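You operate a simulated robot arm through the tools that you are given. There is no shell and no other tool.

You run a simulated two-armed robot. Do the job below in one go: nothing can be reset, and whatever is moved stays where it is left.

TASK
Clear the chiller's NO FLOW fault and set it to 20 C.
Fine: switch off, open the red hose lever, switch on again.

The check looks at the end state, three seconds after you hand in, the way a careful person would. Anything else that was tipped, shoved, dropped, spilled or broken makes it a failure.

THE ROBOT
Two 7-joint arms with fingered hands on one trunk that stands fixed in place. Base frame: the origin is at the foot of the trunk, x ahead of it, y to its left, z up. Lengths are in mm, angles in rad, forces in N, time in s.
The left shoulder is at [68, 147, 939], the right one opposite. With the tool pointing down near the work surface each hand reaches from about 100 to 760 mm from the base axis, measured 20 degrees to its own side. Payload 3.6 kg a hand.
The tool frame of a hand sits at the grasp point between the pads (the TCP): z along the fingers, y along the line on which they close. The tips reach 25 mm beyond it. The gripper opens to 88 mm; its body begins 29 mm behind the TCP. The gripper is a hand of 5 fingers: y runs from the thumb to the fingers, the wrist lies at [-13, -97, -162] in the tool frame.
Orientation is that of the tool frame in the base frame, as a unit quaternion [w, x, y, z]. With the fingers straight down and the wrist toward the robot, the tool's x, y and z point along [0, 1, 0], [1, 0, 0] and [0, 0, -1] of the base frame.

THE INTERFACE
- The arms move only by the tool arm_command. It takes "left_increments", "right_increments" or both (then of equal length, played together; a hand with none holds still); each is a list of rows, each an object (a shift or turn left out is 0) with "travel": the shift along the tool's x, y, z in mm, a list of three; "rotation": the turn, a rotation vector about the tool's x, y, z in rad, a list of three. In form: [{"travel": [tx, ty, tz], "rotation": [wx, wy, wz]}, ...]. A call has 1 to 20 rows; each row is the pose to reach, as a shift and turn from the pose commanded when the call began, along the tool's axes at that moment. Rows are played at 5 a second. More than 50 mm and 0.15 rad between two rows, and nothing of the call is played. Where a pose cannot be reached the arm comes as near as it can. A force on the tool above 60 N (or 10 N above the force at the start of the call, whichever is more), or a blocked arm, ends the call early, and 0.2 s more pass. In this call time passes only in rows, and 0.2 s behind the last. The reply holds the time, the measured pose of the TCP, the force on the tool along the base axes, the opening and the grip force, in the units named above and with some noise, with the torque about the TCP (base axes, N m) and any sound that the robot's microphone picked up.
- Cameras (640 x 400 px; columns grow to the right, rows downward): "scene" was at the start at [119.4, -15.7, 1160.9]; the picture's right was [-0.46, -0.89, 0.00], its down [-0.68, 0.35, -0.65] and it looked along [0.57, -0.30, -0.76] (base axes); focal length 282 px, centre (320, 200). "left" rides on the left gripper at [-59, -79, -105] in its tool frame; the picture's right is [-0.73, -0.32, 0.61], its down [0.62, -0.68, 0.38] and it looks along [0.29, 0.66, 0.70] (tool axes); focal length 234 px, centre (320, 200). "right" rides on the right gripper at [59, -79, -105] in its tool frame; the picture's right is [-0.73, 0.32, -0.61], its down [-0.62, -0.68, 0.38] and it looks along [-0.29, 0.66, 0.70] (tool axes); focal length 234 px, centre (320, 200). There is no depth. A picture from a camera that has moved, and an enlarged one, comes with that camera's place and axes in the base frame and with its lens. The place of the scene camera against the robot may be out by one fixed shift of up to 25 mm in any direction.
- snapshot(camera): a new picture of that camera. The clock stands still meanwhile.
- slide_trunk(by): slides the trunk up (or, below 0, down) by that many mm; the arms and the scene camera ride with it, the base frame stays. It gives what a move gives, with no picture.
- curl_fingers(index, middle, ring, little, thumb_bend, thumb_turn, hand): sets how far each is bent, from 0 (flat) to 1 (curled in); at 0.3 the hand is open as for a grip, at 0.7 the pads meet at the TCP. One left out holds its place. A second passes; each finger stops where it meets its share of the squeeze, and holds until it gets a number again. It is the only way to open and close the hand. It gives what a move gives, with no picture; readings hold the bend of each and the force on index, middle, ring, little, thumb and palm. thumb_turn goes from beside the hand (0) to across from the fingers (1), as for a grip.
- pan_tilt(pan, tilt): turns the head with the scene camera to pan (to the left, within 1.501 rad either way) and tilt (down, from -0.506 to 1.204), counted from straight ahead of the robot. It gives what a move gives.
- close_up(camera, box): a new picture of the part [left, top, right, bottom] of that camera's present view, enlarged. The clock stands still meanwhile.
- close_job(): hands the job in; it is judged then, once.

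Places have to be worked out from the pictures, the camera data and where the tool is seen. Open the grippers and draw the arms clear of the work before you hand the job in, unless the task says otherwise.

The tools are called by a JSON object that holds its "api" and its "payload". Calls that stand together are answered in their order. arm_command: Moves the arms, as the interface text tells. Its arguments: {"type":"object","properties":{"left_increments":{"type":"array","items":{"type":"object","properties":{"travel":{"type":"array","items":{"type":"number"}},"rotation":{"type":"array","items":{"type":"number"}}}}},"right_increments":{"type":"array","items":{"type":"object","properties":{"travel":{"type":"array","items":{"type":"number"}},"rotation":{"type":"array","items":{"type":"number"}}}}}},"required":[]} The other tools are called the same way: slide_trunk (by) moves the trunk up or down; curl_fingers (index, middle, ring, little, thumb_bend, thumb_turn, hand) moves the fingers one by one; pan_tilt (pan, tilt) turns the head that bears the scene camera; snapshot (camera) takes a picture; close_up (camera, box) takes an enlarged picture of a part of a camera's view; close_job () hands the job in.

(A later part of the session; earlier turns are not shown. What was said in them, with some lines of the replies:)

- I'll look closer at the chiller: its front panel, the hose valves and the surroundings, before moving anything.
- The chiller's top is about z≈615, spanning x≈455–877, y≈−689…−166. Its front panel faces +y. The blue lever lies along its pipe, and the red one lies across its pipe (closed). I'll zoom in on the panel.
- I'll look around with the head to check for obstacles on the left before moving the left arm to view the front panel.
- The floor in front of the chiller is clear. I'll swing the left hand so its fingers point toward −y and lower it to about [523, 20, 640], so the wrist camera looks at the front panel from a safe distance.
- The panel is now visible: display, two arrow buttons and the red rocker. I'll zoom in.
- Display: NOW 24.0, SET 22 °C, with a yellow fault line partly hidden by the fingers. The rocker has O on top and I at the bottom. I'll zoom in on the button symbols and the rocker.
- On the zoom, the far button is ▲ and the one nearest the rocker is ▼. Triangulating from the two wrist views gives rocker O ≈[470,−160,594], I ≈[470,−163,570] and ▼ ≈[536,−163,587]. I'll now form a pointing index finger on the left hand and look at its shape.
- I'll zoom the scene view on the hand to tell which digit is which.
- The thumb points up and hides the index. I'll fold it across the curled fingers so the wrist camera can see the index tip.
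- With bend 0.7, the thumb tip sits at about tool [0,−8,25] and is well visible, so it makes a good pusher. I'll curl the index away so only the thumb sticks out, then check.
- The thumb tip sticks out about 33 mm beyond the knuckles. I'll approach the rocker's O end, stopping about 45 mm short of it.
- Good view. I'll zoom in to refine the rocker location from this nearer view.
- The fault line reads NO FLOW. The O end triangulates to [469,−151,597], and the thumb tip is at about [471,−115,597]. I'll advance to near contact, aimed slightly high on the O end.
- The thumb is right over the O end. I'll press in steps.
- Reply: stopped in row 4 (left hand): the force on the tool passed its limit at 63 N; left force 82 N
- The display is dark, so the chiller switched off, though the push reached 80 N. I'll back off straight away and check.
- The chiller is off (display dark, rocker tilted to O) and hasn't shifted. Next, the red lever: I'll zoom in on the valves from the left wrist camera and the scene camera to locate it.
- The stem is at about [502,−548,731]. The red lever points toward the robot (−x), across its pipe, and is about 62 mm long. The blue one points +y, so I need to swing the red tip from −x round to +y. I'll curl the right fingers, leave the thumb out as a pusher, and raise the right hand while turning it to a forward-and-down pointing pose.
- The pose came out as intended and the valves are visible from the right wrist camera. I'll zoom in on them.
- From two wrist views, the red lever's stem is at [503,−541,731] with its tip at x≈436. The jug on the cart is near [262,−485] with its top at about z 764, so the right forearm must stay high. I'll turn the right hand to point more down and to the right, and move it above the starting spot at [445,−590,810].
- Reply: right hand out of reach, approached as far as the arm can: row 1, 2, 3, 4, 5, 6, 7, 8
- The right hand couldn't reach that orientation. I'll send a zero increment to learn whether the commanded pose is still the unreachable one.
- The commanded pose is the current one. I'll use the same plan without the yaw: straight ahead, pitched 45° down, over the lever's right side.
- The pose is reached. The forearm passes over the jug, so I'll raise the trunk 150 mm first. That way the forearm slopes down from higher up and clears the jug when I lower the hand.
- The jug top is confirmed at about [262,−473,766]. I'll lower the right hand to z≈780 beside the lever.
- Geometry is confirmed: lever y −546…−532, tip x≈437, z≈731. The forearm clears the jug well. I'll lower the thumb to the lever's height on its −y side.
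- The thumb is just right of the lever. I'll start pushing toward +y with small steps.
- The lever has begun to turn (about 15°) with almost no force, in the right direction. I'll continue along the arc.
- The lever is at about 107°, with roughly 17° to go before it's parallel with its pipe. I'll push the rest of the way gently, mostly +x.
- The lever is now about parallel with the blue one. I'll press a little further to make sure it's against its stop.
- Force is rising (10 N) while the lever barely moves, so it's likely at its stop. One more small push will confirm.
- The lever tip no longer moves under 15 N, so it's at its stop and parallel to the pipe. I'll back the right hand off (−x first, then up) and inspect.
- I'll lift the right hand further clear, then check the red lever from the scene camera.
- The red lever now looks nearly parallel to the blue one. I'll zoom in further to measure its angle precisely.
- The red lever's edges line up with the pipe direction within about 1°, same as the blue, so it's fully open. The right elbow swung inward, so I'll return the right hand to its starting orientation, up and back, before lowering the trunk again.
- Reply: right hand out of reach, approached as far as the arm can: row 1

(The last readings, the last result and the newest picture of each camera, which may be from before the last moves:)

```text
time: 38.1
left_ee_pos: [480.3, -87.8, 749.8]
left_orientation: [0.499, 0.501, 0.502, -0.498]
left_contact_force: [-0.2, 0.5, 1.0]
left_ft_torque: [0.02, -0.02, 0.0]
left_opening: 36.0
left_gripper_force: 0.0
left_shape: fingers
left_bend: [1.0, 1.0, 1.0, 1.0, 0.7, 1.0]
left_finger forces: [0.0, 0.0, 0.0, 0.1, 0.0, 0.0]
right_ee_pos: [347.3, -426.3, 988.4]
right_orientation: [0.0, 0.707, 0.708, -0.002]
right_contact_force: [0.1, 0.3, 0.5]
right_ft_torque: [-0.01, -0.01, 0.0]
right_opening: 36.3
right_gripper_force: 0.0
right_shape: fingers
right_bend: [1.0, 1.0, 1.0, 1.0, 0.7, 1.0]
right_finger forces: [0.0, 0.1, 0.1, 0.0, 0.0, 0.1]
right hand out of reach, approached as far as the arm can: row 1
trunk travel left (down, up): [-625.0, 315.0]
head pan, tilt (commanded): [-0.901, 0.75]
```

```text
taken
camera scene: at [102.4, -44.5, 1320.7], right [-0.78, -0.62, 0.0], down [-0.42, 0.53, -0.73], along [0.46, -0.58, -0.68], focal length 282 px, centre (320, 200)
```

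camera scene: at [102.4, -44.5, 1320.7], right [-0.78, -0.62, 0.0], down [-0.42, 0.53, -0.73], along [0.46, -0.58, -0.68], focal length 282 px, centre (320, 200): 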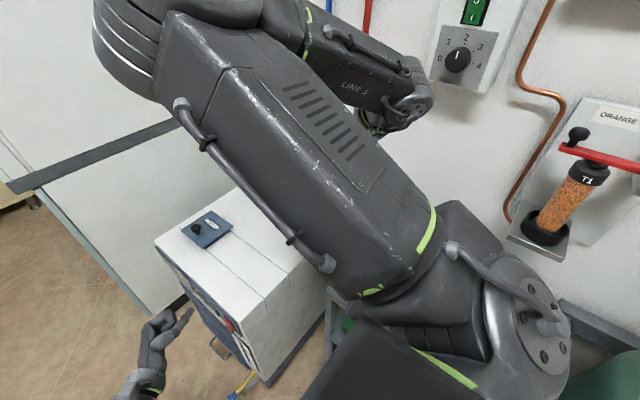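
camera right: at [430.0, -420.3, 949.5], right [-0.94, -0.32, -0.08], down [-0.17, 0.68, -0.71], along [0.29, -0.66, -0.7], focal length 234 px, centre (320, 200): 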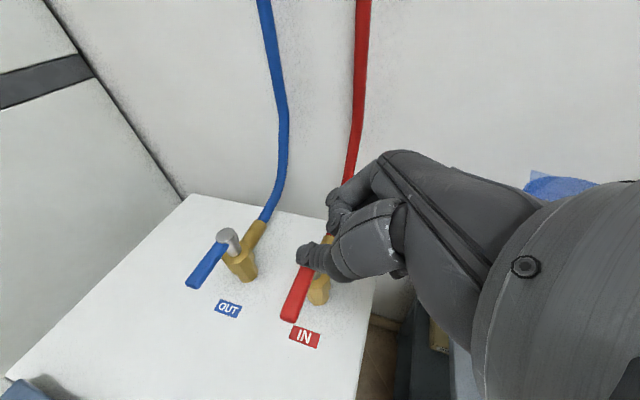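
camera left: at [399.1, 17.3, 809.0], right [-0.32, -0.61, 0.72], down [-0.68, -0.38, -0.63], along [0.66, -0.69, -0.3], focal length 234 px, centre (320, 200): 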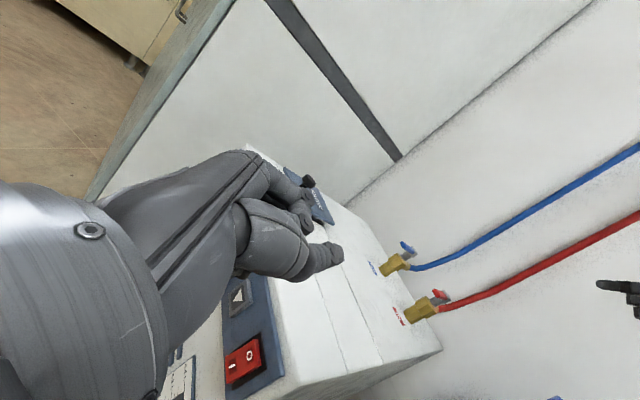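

The right arm is now well above everything. I'll lower the trunk 150 mm, bringing the left hand back to the height of the panel.

{"api": "slide_trunk", "payload": {"by": -150}}

{"api": "pan_tilt", "payload": {"pan": -0.1, "tilt": 0.9}}

{"api": "snapshot", "payload": {"camera": "scene"}}

{"api": "snapshot", "payload": {"camera": "left"}}

{"api": "snapshot", "payload": {"camera": "right"}}

```text
time: 39.9
left_ee_pos: [479.6, -88.2, 599.9]
left_orientation: [0.498, 0.501, 0.503, -0.497]
left_contact_force: [-0.3, 0.0, 0.0]
left_ft_torque: [-0.02, 0.0, -0.02]
left_opening: 36.4
left_gripper_force: 0.0
left_shape: fingers
left_bend: [1.0, 1.0, 1.0, 1.0, 0.7, 1.0]
left_finger forces: [0.1, 0.0, 0.0, 0.0, 0.0, 0.0]
right_ee_pos: [347.7, -426.0, 839.9]
right_orientation: [-0.001, 0.707, 0.707, -0.001]
right_contact_force: [-0.5, -0.1, 0.3]
right_ft_torque: [-0.01, -0.01, 0.03]
right_opening: 36.6
right_gripper_force: 0.2
right_shape: fingers
right_bend: [1.0, 1.0, 1.0, 1.0, 0.7, 1.0]
right_finger forces: [0.1, 0.1, 0.0, 0.1, 0.0, 0.0]
trunk travel left (down, up): [-475.0, 465.0]
head pan, tilt (commanded): [-0.901, 0.75]
```

```text
time: 41.0
left_ee_pos: [480.9, -87.7, 599.8]
left_orientation: [0.5, 0.501, 0.502, -0.497]
left_contact_force: [-0.3, -0.3, 0.2]
left_ft_torque: [0.02, -0.02, -0.02]
left_opening: 36.0
left_gripper_force: 0.2
left_shape: fingers
left_bend: [1.0, 1.0, 1.0, 1.0, 0.7, 1.0]
left_finger forces: [0.1, 0.0, 0.0, 0.0, 0.0, 0.0]
right_ee_pos: [348.3, -425.6, 838.3]
right_orientation: [-0.001, 0.707, 0.707, -0.002]
right_contact_force: [-0.2, -0.2, -0.1]
right_ft_torque: [0.01, 0.0, -0.01]
right_opening: 36.6
right_gripper_force: 0.1
right_shape: fingers
right_bend: [1.0, 1.0, 1.0, 1.0, 0.7, 1.0]
right_finger forces: [0.0, 0.0, 0.0, 0.0, 0.1, 0.0]
trunk travel left (down, up): [-475.0, 465.0]
head pan, tilt (commanded): [-0.099, 0.901]
```

```text
taken
camera scene: at [126.3, 12.3, 1158.6], right [-0.1, -0.99, 0.0], down [-0.78, 0.08, -0.62], along [0.62, -0.07, -0.78], focal length 282 px, centre (320, 200)
```

scene: 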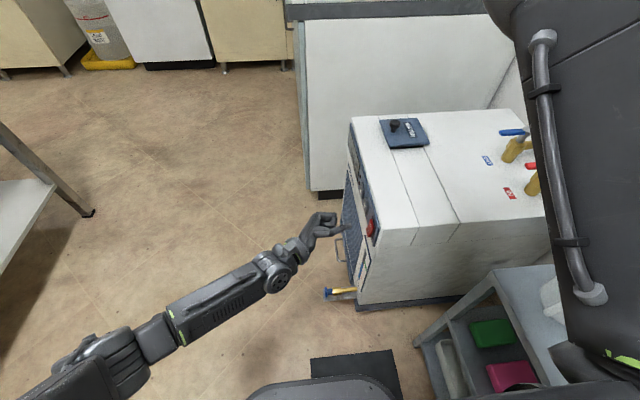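

```text
taken
camera left: at [399.3, 17.3, 659.0], right [-0.32, -0.61, 0.72], down [-0.68, -0.38, -0.63], along [0.66, -0.69, -0.3], focal length 234 px, centre (320, 200)
```

left: 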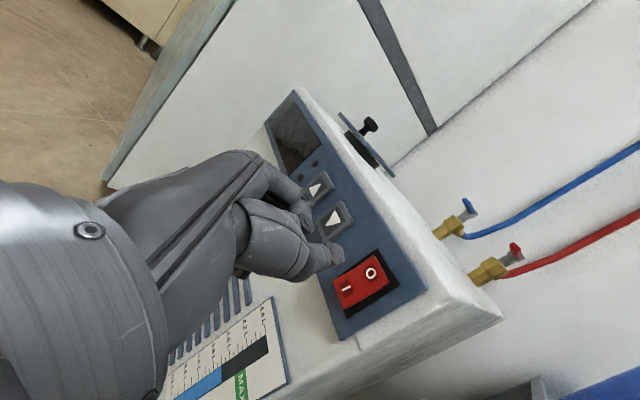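

```text
taken
camera right: at [269.4, -367.2, 942.4], right [0.32, -0.73, 0.61], down [-0.68, -0.62, -0.38], along [0.66, -0.29, -0.7], focal length 234 px, centre (320, 200)
```

right: 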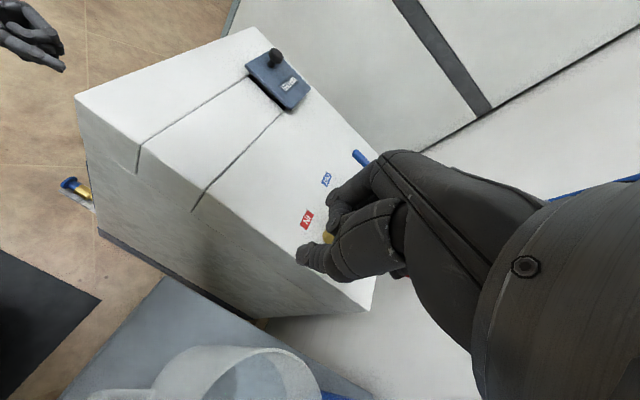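

Everything is in place: both levers are parallel and the rocker is at O. I'll zoom in on the rocker to aim at the I end.

{"api": "close_up", "payload": {"camera": "left", "box": [280, 200, 440, 350]}}

```text
2.67 times, centred on (360, 275) of left
camera zoom: at [399.3, 17.3, 659.0], right [-0.32, -0.61, 0.72], down [-0.68, -0.38, -0.63], along [0.66, -0.69, -0.3], focal length 624 px, centre (213, 0)
```

zoom: 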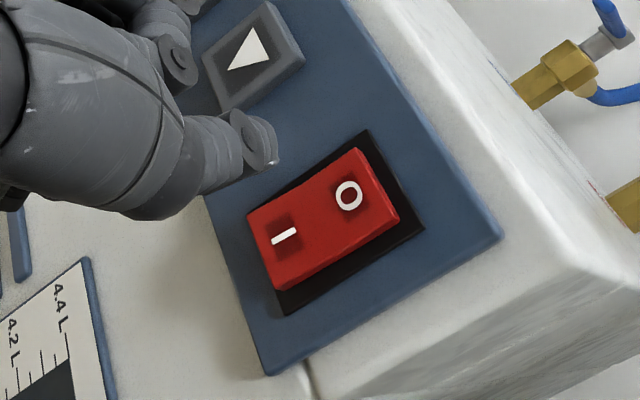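

The I end is at about [467.5,−151,575]. I'll move the thumb in front of its lower part, just short of contact.

{"api": "arm_command", "payload": {"left_increments": [{"travel": [10, -2, 5]}, {"travel": [20, -4, 14]}, {"travel": [29, -5, 24]}, {"travel": [29, -5, 32]}, {"travel": [29, -5, 32]}]}}

{"api": "close_up", "payload": {"camera": "left", "box": [250, 120, 450, 320]}}

```text
time: 42.2
left_ee_pos: [475.4, -119.1, 569.6]
left_orientation: [0.498, 0.501, 0.503, -0.498]
left_contact_force: [-0.5, -0.4, -0.8]
left_ft_torque: [-0.04, 0.0, -0.01]
left_opening: 36.0
left_gripper_force: 0.1
left_shape: fingers
left_bend: [1.0, 1.0, 1.0, 1.0, 0.7, 1.0]
left_finger forces: [0.1, 0.0, 0.1, 0.0, 0.0, 0.0]
right_ee_pos: [347.1, -425.7, 838.6]
right_orientation: [-0.001, 0.707, 0.707, -0.001]
right_contact_force: [-0.2, -0.5, 0.2]
right_ft_torque: [0.0, 0.0, 0.02]
right_opening: 36.3
right_gripper_force: 0.0
right_shape: fingers
right_bend: [1.0, 1.0, 1.0, 1.0, 0.7, 1.0]
right_finger forces: [0.0, 0.0, 0.0, 0.0, 0.0, 0.0]
trunk travel left (down, up): [-475.0, 465.0]
head pan, tilt (commanded): [-0.099, 0.901]
```

```text
2.00 times, centred on (350, 220) of left
camera zoom: at [394.0, -14.8, 629.9], right [-0.32, -0.61, 0.72], down [-0.68, -0.38, -0.63], along [0.66, -0.69, -0.3], focal length 468 px, centre (260, 160)
```

zoom: 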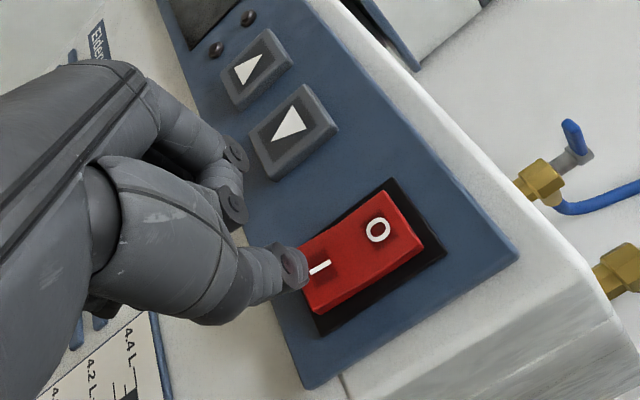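

The thumb is just in front of the I end. I'll press gently in small steps.

{"api": "arm_command", "payload": {"left_increments": [{"travel": [-2, 0, 4]}, {"travel": [-2, 0, 7]}, {"travel": [-2, 0, 9]}]}}

{"api": "close_up", "payload": {"camera": "left", "box": [230, 80, 430, 320]}}

```text
time: 43.0
left_ee_pos: [475.1, -129.0, 572.3]
left_orientation: [0.499, 0.501, 0.503, -0.498]
left_contact_force: [0.0, -0.2, 0.2]
left_ft_torque: [0.01, 0.02, 0.02]
left_opening: 36.2
left_gripper_force: 0.1
left_shape: fingers
left_bend: [1.0, 1.0, 1.0, 1.0, 0.7, 1.0]
left_finger forces: [0.1, 0.1, 0.0, 0.1, 0.1, 0.1]
right_ee_pos: [346.7, -425.4, 838.8]
right_orientation: [-0.001, 0.707, 0.708, 0.0]
right_contact_force: [0.1, -0.4, -0.4]
right_ft_torque: [0.01, 0.0, 0.02]
right_opening: 36.3
right_gripper_force: 0.0
right_shape: fingers
right_bend: [1.0, 1.0, 1.0, 1.0, 0.7, 1.0]
right_finger forces: [0.0, 0.1, 0.0, 0.1, 0.0, 0.1]
trunk travel left (down, up): [-475.0, 465.0]
head pan, tilt (commanded): [-0.099, 0.901]
```

```text
1.67 times, centred on (330, 200) of left
camera zoom: at [394.2, -24.1, 632.0], right [-0.32, -0.61, 0.72], down [-0.68, -0.38, -0.63], along [0.66, -0.69, -0.3], focal length 390 px, centre (303, 200)
```

zoom: 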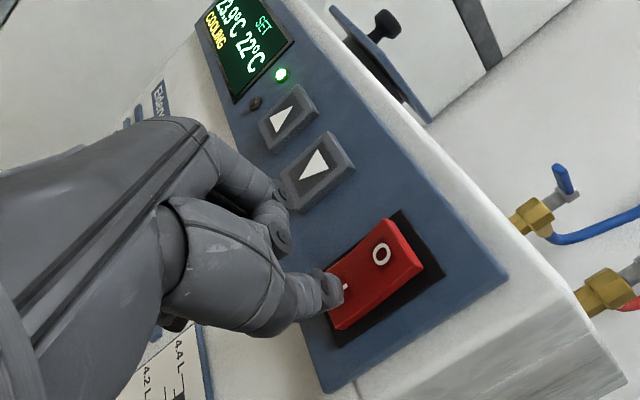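

The chiller is on again: green LED, COOLING, 23.9 °C, SET 22 °C, no fault. I'll back off and move in front of the ▼ button, which triangulates to [536,−164,586.5].

{"api": "arm_command", "payload": {"left_increments": [{"travel": [0, 0, -12]}, {"travel": [0, 0, -29]}, {"travel": [-5, 25, -29]}, {"travel": [-10, 48, -29]}, {"travel": [-14, 68, -29]}, {"travel": [-14, 68, -15]}, {"travel": [-14, 68, 1]}, {"travel": [-14, 68, 1]}]}}

{"api": "snapshot", "payload": {"camera": "left"}}

```text
time: 44.8
left_ee_pos: [542.3, -129.4, 587.3]
left_orientation: [0.499, 0.5, 0.503, -0.497]
left_contact_force: [-0.4, -0.3, 1.0]
left_ft_torque: [0.0, 0.0, 0.03]
left_opening: 36.4
left_gripper_force: 0.1
left_shape: fingers
left_bend: [1.0, 1.0, 1.0, 1.0, 0.7, 1.0]
left_finger forces: [0.0, 0.0, 0.1, 0.1, 0.0, 0.1]
right_ee_pos: [346.9, -425.6, 839.4]
right_orientation: [0.0, 0.707, 0.707, -0.001]
right_contact_force: [-0.1, -0.9, -0.3]
right_ft_torque: [0.0, -0.03, 0.03]
right_opening: 36.6
right_gripper_force: 0.1
right_shape: fingers
right_bend: [1.0, 1.0, 1.0, 1.0, 0.7, 1.0]
right_finger forces: [0.1, 0.0, 0.0, 0.1, 0.0, 0.0]
trunk travel left (down, up): [-475.0, 465.0]
head pan, tilt (commanded): [-0.099, 0.901]
```

```text
taken
camera left: at [462.6, -24.6, 645.5], right [-0.32, -0.61, 0.72], down [-0.68, -0.38, -0.63], along [0.66, -0.69, -0.3], focal length 234 px, centre (320, 200)
```

left: 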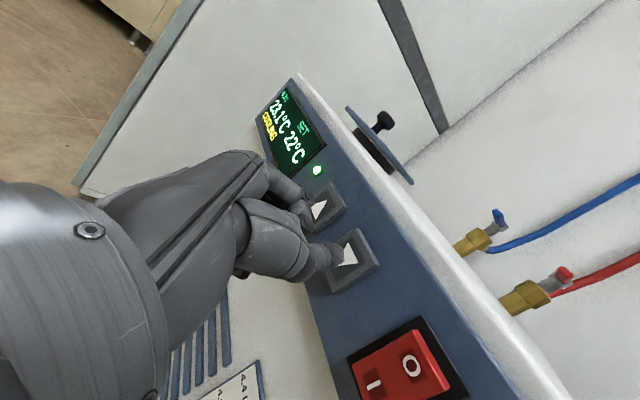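

The thumb is in front of ▼ and the display reads 23.1 °C, COOLING. I'll press gently.

{"api": "arm_command", "payload": {"left_increments": [{"travel": [0, 0, 5]}, {"travel": [0, 0, 9]}, {"travel": [0, 0, 11]}]}}

{"api": "close_up", "payload": {"camera": "left", "box": [230, 60, 430, 310]}}

```text
time: 45.6
left_ee_pos: [544.2, -137.9, 586.4]
left_orientation: [0.5, 0.5, 0.503, -0.497]
left_contact_force: [-4.5, 20.5, 0.6]
left_ft_torque: [-0.04, 0.0, -0.26]
left_opening: 36.1
left_gripper_force: 10.3
left_shape: fingers
left_bend: [1.0, 1.0, 1.0, 1.0, 0.7, 1.0]
left_finger forces: [0.0, 0.0, 0.0, 0.1, 20.3, 0.1]
right_ee_pos: [346.5, -424.1, 839.6]
right_orientation: [0.0, 0.707, 0.707, -0.002]
right_contact_force: [0.4, -0.5, 0.0]
right_ft_torque: [0.03, -0.01, -0.01]
right_opening: 36.5
right_gripper_force: 0.1
right_shape: fingers
right_bend: [1.0, 1.0, 1.0, 1.0, 0.7, 1.0]
right_finger forces: [0.0, 0.0, 0.0, 0.2, 0.1, 0.1]
trunk travel left (down, up): [-475.0, 465.0]
head pan, tilt (commanded): [-0.099, 0.901]
heard: click
```

```text
1.60 times, centred on (330, 185) of left
camera zoom: at [462.3, -33.0, 644.8], right [-0.32, -0.61, 0.72], down [-0.68, -0.38, -0.63], along [0.66, -0.69, -0.29], focal length 375 px, centre (304, 224)
```

zoom: 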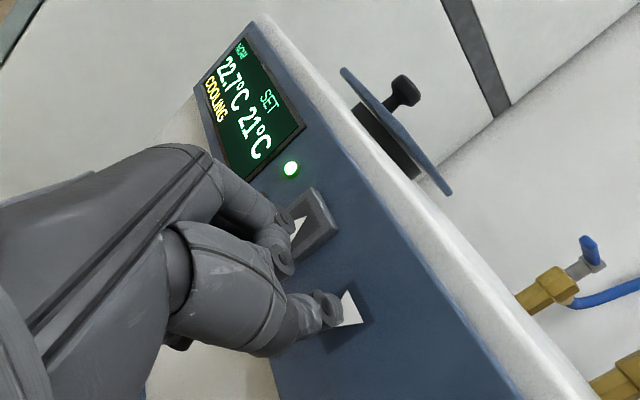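

One click was heard and SET now reads 21 °C. I'll release the button fully and check it holds at 21.

{"api": "arm_command", "payload": {"left_increments": [{"travel": [0, 0, -5]}, {"travel": [0, 0, -12]}, {"travel": [0, 0, -12]}]}}

{"api": "close_up", "payload": {"camera": "left", "box": [230, 60, 430, 310]}}

```text
time: 46.4
left_ee_pos: [542.0, -127.7, 586.6]
left_orientation: [0.499, 0.501, 0.503, -0.497]
left_contact_force: [1.1, -0.5, -0.5]
left_ft_torque: [-0.01, 0.01, 0.02]
left_opening: 36.3
left_gripper_force: 0.0
left_shape: fingers
left_bend: [1.0, 1.0, 1.0, 1.0, 0.7, 1.0]
left_finger forces: [0.1, 0.1, 0.1, 0.0, 0.0, 0.0]
right_ee_pos: [347.9, -424.9, 838.1]
right_orientation: [-0.002, 0.708, 0.707, -0.001]
right_contact_force: [0.3, 0.0, 0.1]
right_ft_torque: [0.06, -0.01, 0.0]
right_opening: 36.7
right_gripper_force: 0.1
right_shape: fingers
right_bend: [1.0, 1.0, 1.0, 1.0, 0.7, 1.0]
right_finger forces: [0.0, 0.1, 0.0, 0.1, 0.1, 0.0]
trunk travel left (down, up): [-475.0, 465.0]
head pan, tilt (commanded): [-0.099, 0.901]
```

```text
1.60 times, centred on (330, 185) of left
camera zoom: at [462.1, -23.5, 645.4], right [-0.32, -0.61, 0.72], down [-0.68, -0.38, -0.63], along [0.66, -0.69, -0.3], focal length 375 px, centre (304, 224)
```

zoom: 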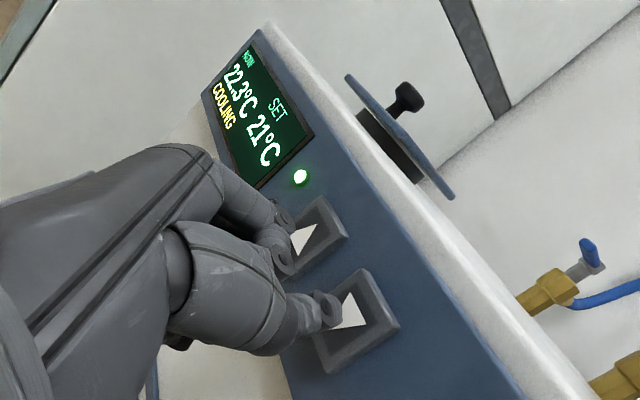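

The button popped back out and SET holds at 21 °C. I'll press ▼ once more the same way.

{"api": "arm_command", "payload": {"left_increments": [{"travel": [0, 0, 6]}, {"travel": [0, 0, 10]}, {"travel": [0, 0, 12]}]}}

{"api": "close_up", "payload": {"camera": "left", "box": [230, 60, 430, 310]}}

```text
time: 47.2
left_ee_pos: [544.6, -136.6, 585.8]
left_orientation: [0.5, 0.501, 0.503, -0.496]
left_contact_force: [-6.5, 30.9, 0.8]
left_ft_torque: [-0.02, 0.0, -0.47]
left_opening: 36.1
left_gripper_force: 15.2
left_shape: fingers
left_bend: [1.0, 1.0, 1.0, 1.0, 0.7, 1.0]
left_finger forces: [0.1, 0.0, 0.1, 0.1, 30.7, 0.1]
right_ee_pos: [346.8, -422.7, 840.0]
right_orientation: [0.0, 0.707, 0.707, -0.003]
right_contact_force: [0.1, -0.3, 0.0]
right_ft_torque: [-0.03, 0.01, 0.02]
right_opening: 36.4
right_gripper_force: 0.0
right_shape: fingers
right_bend: [1.0, 1.0, 1.0, 1.0, 0.7, 1.0]
right_finger forces: [0.0, 0.0, 0.0, 0.1, 0.1, 0.1]
trunk travel left (down, up): [-475.0, 465.0]
head pan, tilt (commanded): [-0.099, 0.901]
heard: click
```

```text
1.60 times, centred on (330, 185) of left
camera zoom: at [462.6, -33.2, 645.6], right [-0.32, -0.61, 0.72], down [-0.68, -0.38, -0.63], along [0.66, -0.69, -0.29], focal length 375 px, centre (304, 224)
```

zoom: 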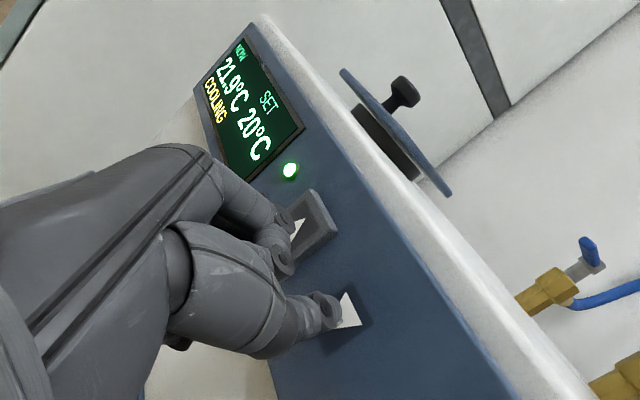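

SET reads 20 °C. I'll release and draw the left hand well back from the panel.

{"api": "arm_command", "payload": {"left_increments": [{"travel": [0, 0, -8]}, {"travel": [0, 0, -30]}, {"travel": [0, -5, -65]}, {"travel": [0, -10, -100]}, {"travel": [0, -15, -135]}, {"travel": [-10, -20, -160]}, {"travel": [-10, -20, -160]}]}}

{"api": "snapshot", "payload": {"camera": "left"}}

{"api": "snapshot", "payload": {"camera": "scene"}}

```text
time: 48.8
left_ee_pos: [523.3, 18.5, 599.1]
left_orientation: [0.499, 0.501, 0.503, -0.497]
left_contact_force: [0.1, -0.8, 0.2]
left_ft_torque: [-0.03, 0.01, -0.02]
left_opening: 36.3
left_gripper_force: 0.1
left_shape: fingers
left_bend: [1.0, 1.0, 1.0, 1.0, 0.7, 1.0]
left_finger forces: [0.0, 0.0, 0.0, 0.0, 0.0, 0.0]
right_ee_pos: [348.9, -426.1, 838.4]
right_orientation: [0.0, 0.707, 0.707, -0.001]
right_contact_force: [0.4, 0.3, 0.3]
right_ft_torque: [0.03, 0.01, 0.01]
right_opening: 36.3
right_gripper_force: 0.0
right_shape: fingers
right_bend: [1.0, 1.0, 1.0, 1.0, 0.7, 1.0]
right_finger forces: [0.1, 0.1, 0.0, 0.0, 0.0, 0.0]
trunk travel left (down, up): [-475.0, 465.0]
head pan, tilt (commanded): [-0.099, 0.901]
```

```text
taken
camera left: at [442.0, 123.9, 658.5], right [-0.32, -0.61, 0.72], down [-0.68, -0.38, -0.63], along [0.66, -0.69, -0.3], focal length 234 px, centre (320, 200)
```

left: 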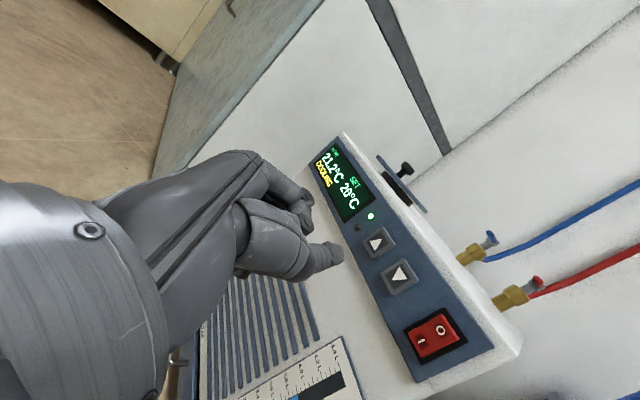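

```text
taken
camera scene: at [126.5, 12.3, 1158.6], right [-0.1, -1.0, 0.0], down [-0.78, 0.07, -0.62], along [0.62, -0.06, -0.78], focal length 282 px, centre (320, 200)
```

scene: 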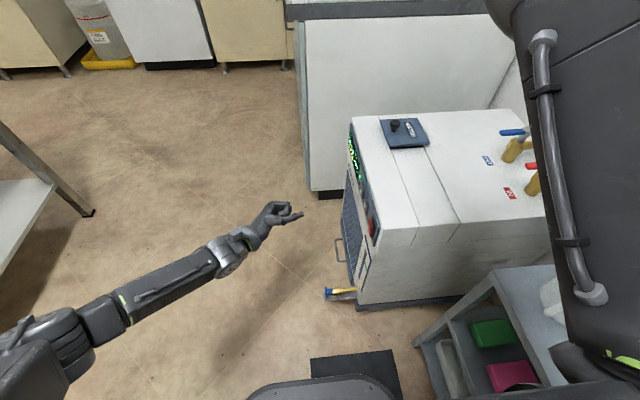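

The display shows COOLING, 21.2 °C, SET 20 °C with a green LED. I'll open both hands, then draw the arms further clear.

{"api": "curl_fingers", "payload": {"hand": "left", "index": 0.3, "middle": 0.3, "ring": 0.3, "little": 0.3, "thumb_bend": 0.3, "thumb_turn": 1}}

{"api": "curl_fingers", "payload": {"hand": "right", "index": 0.3, "middle": 0.3, "ring": 0.3, "little": 0.3, "thumb_bend": 0.3, "thumb_turn": 1}}

{"api": "arm_command", "payload": {"left_increments": [{"travel": [-10, -10, -20]}, {"travel": [-30, -20, -40]}, {"travel": [-50, -30, -60]}, {"travel": [-70, -40, -80]}, {"travel": [-70, -40, -80]}], "right_increments": [{"travel": [0, 0, -15]}, {"travel": [0, 0, -30]}, {"travel": [0, 0, -45]}, {"travel": [0, 0, -60]}, {"travel": [0, 0, -60]}]}}

{"api": "snapshot", "payload": {"camera": "left"}}

{"api": "snapshot", "payload": {"camera": "right"}}

{"api": "snapshot", "payload": {"camera": "scene"}}

```text
time: 49.8
left_ee_pos: [521.6, 19.2, 598.5]
left_orientation: [0.5, 0.501, 0.502, -0.497]
left_contact_force: [0.5, 0.5, 0.5]
left_ft_torque: [0.01, -0.02, 0.03]
left_opening: 84.5
left_gripper_force: 0.1
left_shape: fingers
left_bend: [0.3, 0.3, 0.3, 0.3, 0.3, 0.98]
left_finger forces: [0.0, 0.0, 0.1, 0.0, 0.0, 0.1]
right_ee_pos: [348.1, -425.0, 837.8]
right_orientation: [-0.001, 0.707, 0.707, -0.001]
right_contact_force: [0.5, -2.1, 0.2]
right_ft_torque: [-0.01, 0.01, 0.0]
right_opening: 36.4
right_gripper_force: 0.1
right_shape: fingers
right_bend: [1.0, 1.0, 1.0, 1.0, 0.7, 1.0]
right_finger forces: [0.0, 0.0, 0.0, 0.1, 0.1, 0.0]
trunk travel left (down, up): [-475.0, 465.0]
head pan, tilt (commanded): [-0.099, 0.901]
```

```text
time: 50.8
left_ee_pos: [522.3, 19.7, 598.8]
left_orientation: [0.499, 0.501, 0.503, -0.497]
left_contact_force: [-0.4, -0.8, 0.6]
left_ft_torque: [0.01, -0.01, 0.0]
left_opening: 84.3
left_gripper_force: 0.0
left_shape: fingers
left_bend: [0.3, 0.3, 0.3, 0.3, 0.3, 0.98]
left_finger forces: [0.1, 0.0, 0.0, 0.0, 0.0, 0.1]
right_ee_pos: [346.6, -425.2, 838.5]
right_orientation: [-0.001, 0.707, 0.707, -0.001]
right_contact_force: [-0.2, 0.2, 0.5]
right_ft_torque: [0.02, -0.02, 0.0]
right_opening: 84.4
right_gripper_force: 0.1
right_shape: fingers
right_bend: [0.3, 0.3, 0.3, 0.3, 0.3, 0.98]
right_finger forces: [0.1, 0.1, 0.0, 0.1, 0.1, 0.0]
trunk travel left (down, up): [-475.0, 465.0]
head pan, tilt (commanded): [-0.099, 0.901]
```

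```text
time: 52.0
left_ee_pos: [481.6, 99.2, 668.9]
left_orientation: [0.499, 0.501, 0.503, -0.497]
left_contact_force: [0.2, -0.2, 0.6]
left_ft_torque: [-0.01, -0.02, -0.01]
left_opening: 84.3
left_gripper_force: 0.1
left_shape: fingers
left_bend: [0.3, 0.3, 0.3, 0.3, 0.3, 0.98]
left_finger forces: [0.0, 0.0, 0.0, 0.0, 0.1, 0.0]
right_ee_pos: [348.0, -425.7, 896.8]
right_orientation: [-0.001, 0.708, 0.707, -0.001]
right_contact_force: [0.1, 1.4, 0.4]
right_ft_torque: [0.02, 0.0, 0.03]
right_opening: 84.3
right_gripper_force: 0.0
right_shape: fingers
right_bend: [0.3, 0.3, 0.3, 0.3, 0.3, 0.98]
right_finger forces: [0.0, 0.0, 0.0, 0.1, 0.0, 0.0]
trunk travel left (down, up): [-475.0, 465.0]
head pan, tilt (commanded): [-0.099, 0.901]
```

```text
taken
camera left: at [401.8, 203.8, 728.1], right [-0.32, -0.61, 0.72], down [-0.68, -0.38, -0.63], along [0.66, -0.69, -0.3], focal length 234 px, centre (320, 200)
```

left: 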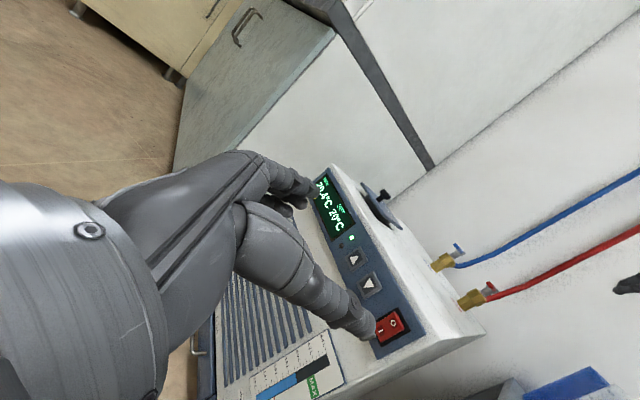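

```text
taken
camera right: at [269.6, -367.2, 1001.5], right [0.32, -0.73, 0.61], down [-0.68, -0.62, -0.38], along [0.65, -0.29, -0.7], focal length 234 px, centre (320, 200)
```

right: 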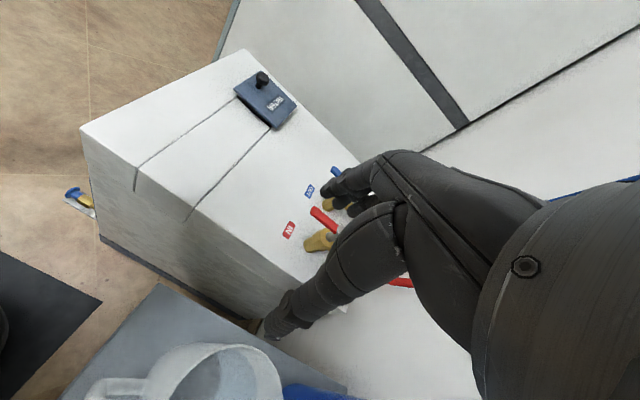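

```text
taken
camera scene: at [126.7, 12.2, 1158.5], right [-0.1, -1.0, 0.0], down [-0.78, 0.07, -0.62], along [0.62, -0.06, -0.78], focal length 282 px, centre (320, 200)
```

scene: 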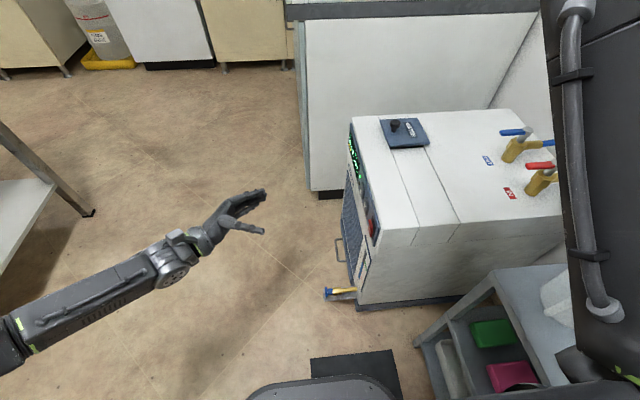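

Both arms are clear and open. One last zoom on the display, rocker and levers before handing in.

{"api": "close_up", "payload": {"camera": "left", "box": [290, 160, 430, 350]}}

{"api": "close_up", "payload": {"camera": "scene", "box": [460, 100, 580, 210]}}

{"api": "pan_tilt", "payload": {"pan": -1.2, "tilt": 0.8}}

{"api": "snapshot", "payload": {"camera": "scene"}}

{"api": "close_up", "payload": {"camera": "left", "box": [300, 160, 370, 250]}}

```text
2.11 times, centred on (360, 255) of left
camera zoom: at [401.8, 203.8, 728.1], right [-0.32, -0.61, 0.72], down [-0.68, -0.38, -0.63], along [0.66, -0.69, -0.3], focal length 493 px, centre (236, 84)
```

zoom: 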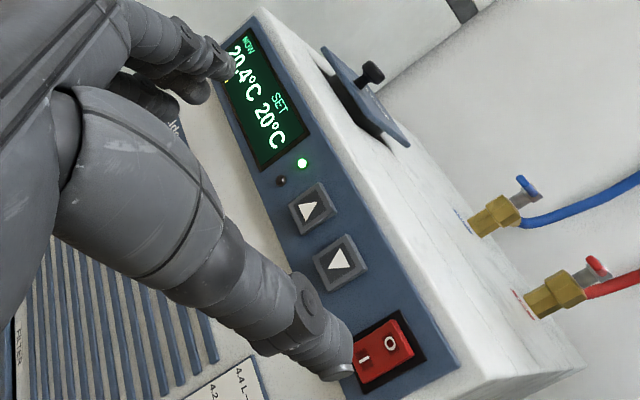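

```text
3.64 times, centred on (520, 155) of scene
camera zoom: at [126.7, 12.2, 1158.5], right [-0.1, -1.0, 0.0], down [-0.78, 0.07, -0.62], along [0.62, -0.06, -0.78], focal length 1025 px, centre (-407, 364)
```

zoom: 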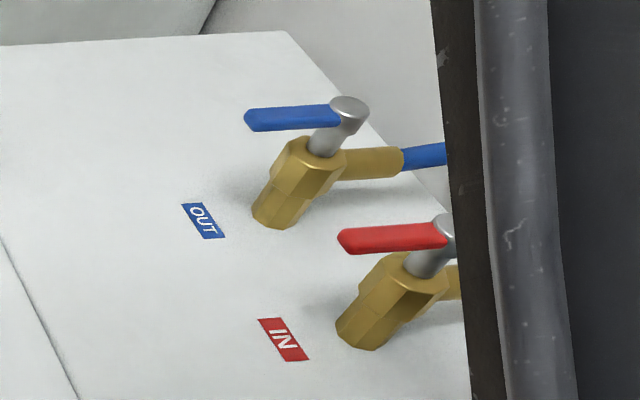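

```text
time: 53.3
left_ee_pos: [482.5, 99.3, 667.3]
left_orientation: [0.499, 0.5, 0.503, -0.498]
left_contact_force: [-0.3, 0.1, -0.4]
left_ft_torque: [-0.01, 0.0, 0.02]
left_opening: 84.5
left_gripper_force: 0.1
left_shape: fingers
left_bend: [0.3, 0.3, 0.3, 0.3, 0.3, 0.98]
left_finger forces: [0.0, 0.0, 0.0, 0.0, 0.0, 0.0]
right_ee_pos: [346.5, -426.3, 897.6]
right_orientation: [-0.001, 0.707, 0.707, -0.001]
right_contact_force: [0.2, -0.2, 0.3]
right_ft_torque: [0.01, 0.01, -0.01]
right_opening: 84.3
right_gripper_force: 0.0
right_shape: fingers
right_bend: [0.3, 0.3, 0.3, 0.3, 0.3, 0.98]
right_finger forces: [0.0, 0.0, 0.0, 0.0, 0.1, 0.1]
trunk travel left (down, up): [-475.0, 465.0]
head pan, tilt (commanded): [-1.201, 0.799]
```

```text
taken
camera scene: at [80.5, -55.2, 1166.8], right [-0.93, -0.36, 0.0], down [-0.26, 0.67, -0.7], along [0.25, -0.65, -0.71], focal length 282 px, centre (320, 200)
```

scene: 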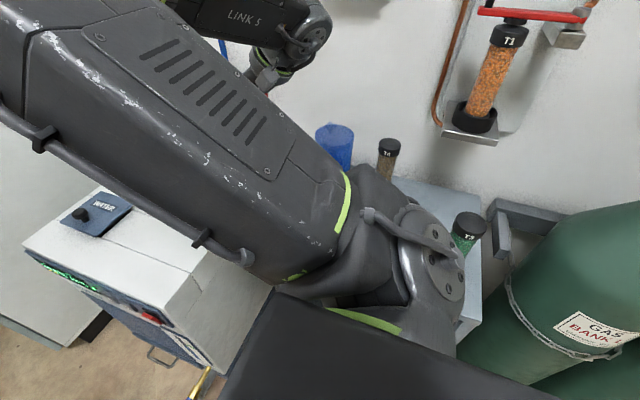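

```text
4.44 times, centred on (335, 205) of left
camera zoom: at [401.8, 203.8, 728.0], right [-0.32, -0.61, 0.72], down [-0.68, -0.38, -0.63], along [0.66, -0.69, -0.3], focal length 1041 px, centre (253, 178)
```

zoom: 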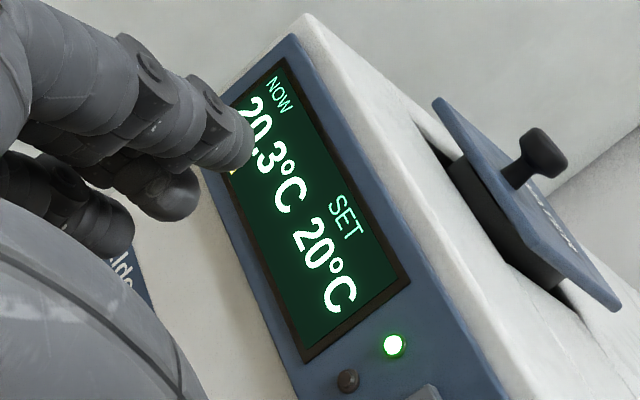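

The display reads NOW 20.3 °C, SET 20 °C with a green LED, and the rocker is on. The red lever is in line with the blue one, the jug and jars look undisturbed, and both hands are open and clear. Handing in.

{"api": "close_job", "payload": {}}

```text
The job is handed in.
```

The NO FLOW fault is cleared and the chiller is set to 20 °C. At my last look the display read NOW 20.3 °C and SET 20 °C with a green LED.

- **Switch off:** I pressed the O end of the rocker and the display went dark. That push peaked at about 80 N, harder than I intended. The chiller did not move, and I saw no damage.
- **Red lever:** I swung it a quarter turn to its stop. It now lies in line with its pipe, the same way as the blue lever.
- **Switch on and set:** Pressing the I end brought the display back with COOLING and no fault. Two presses of the ▼ button took the setting from 22 to 20 °C.

I saw nothing tipped or moved in the final pictures. Both hands are open and clear of the chiller. The right arm ended with its elbow higher than where it started.
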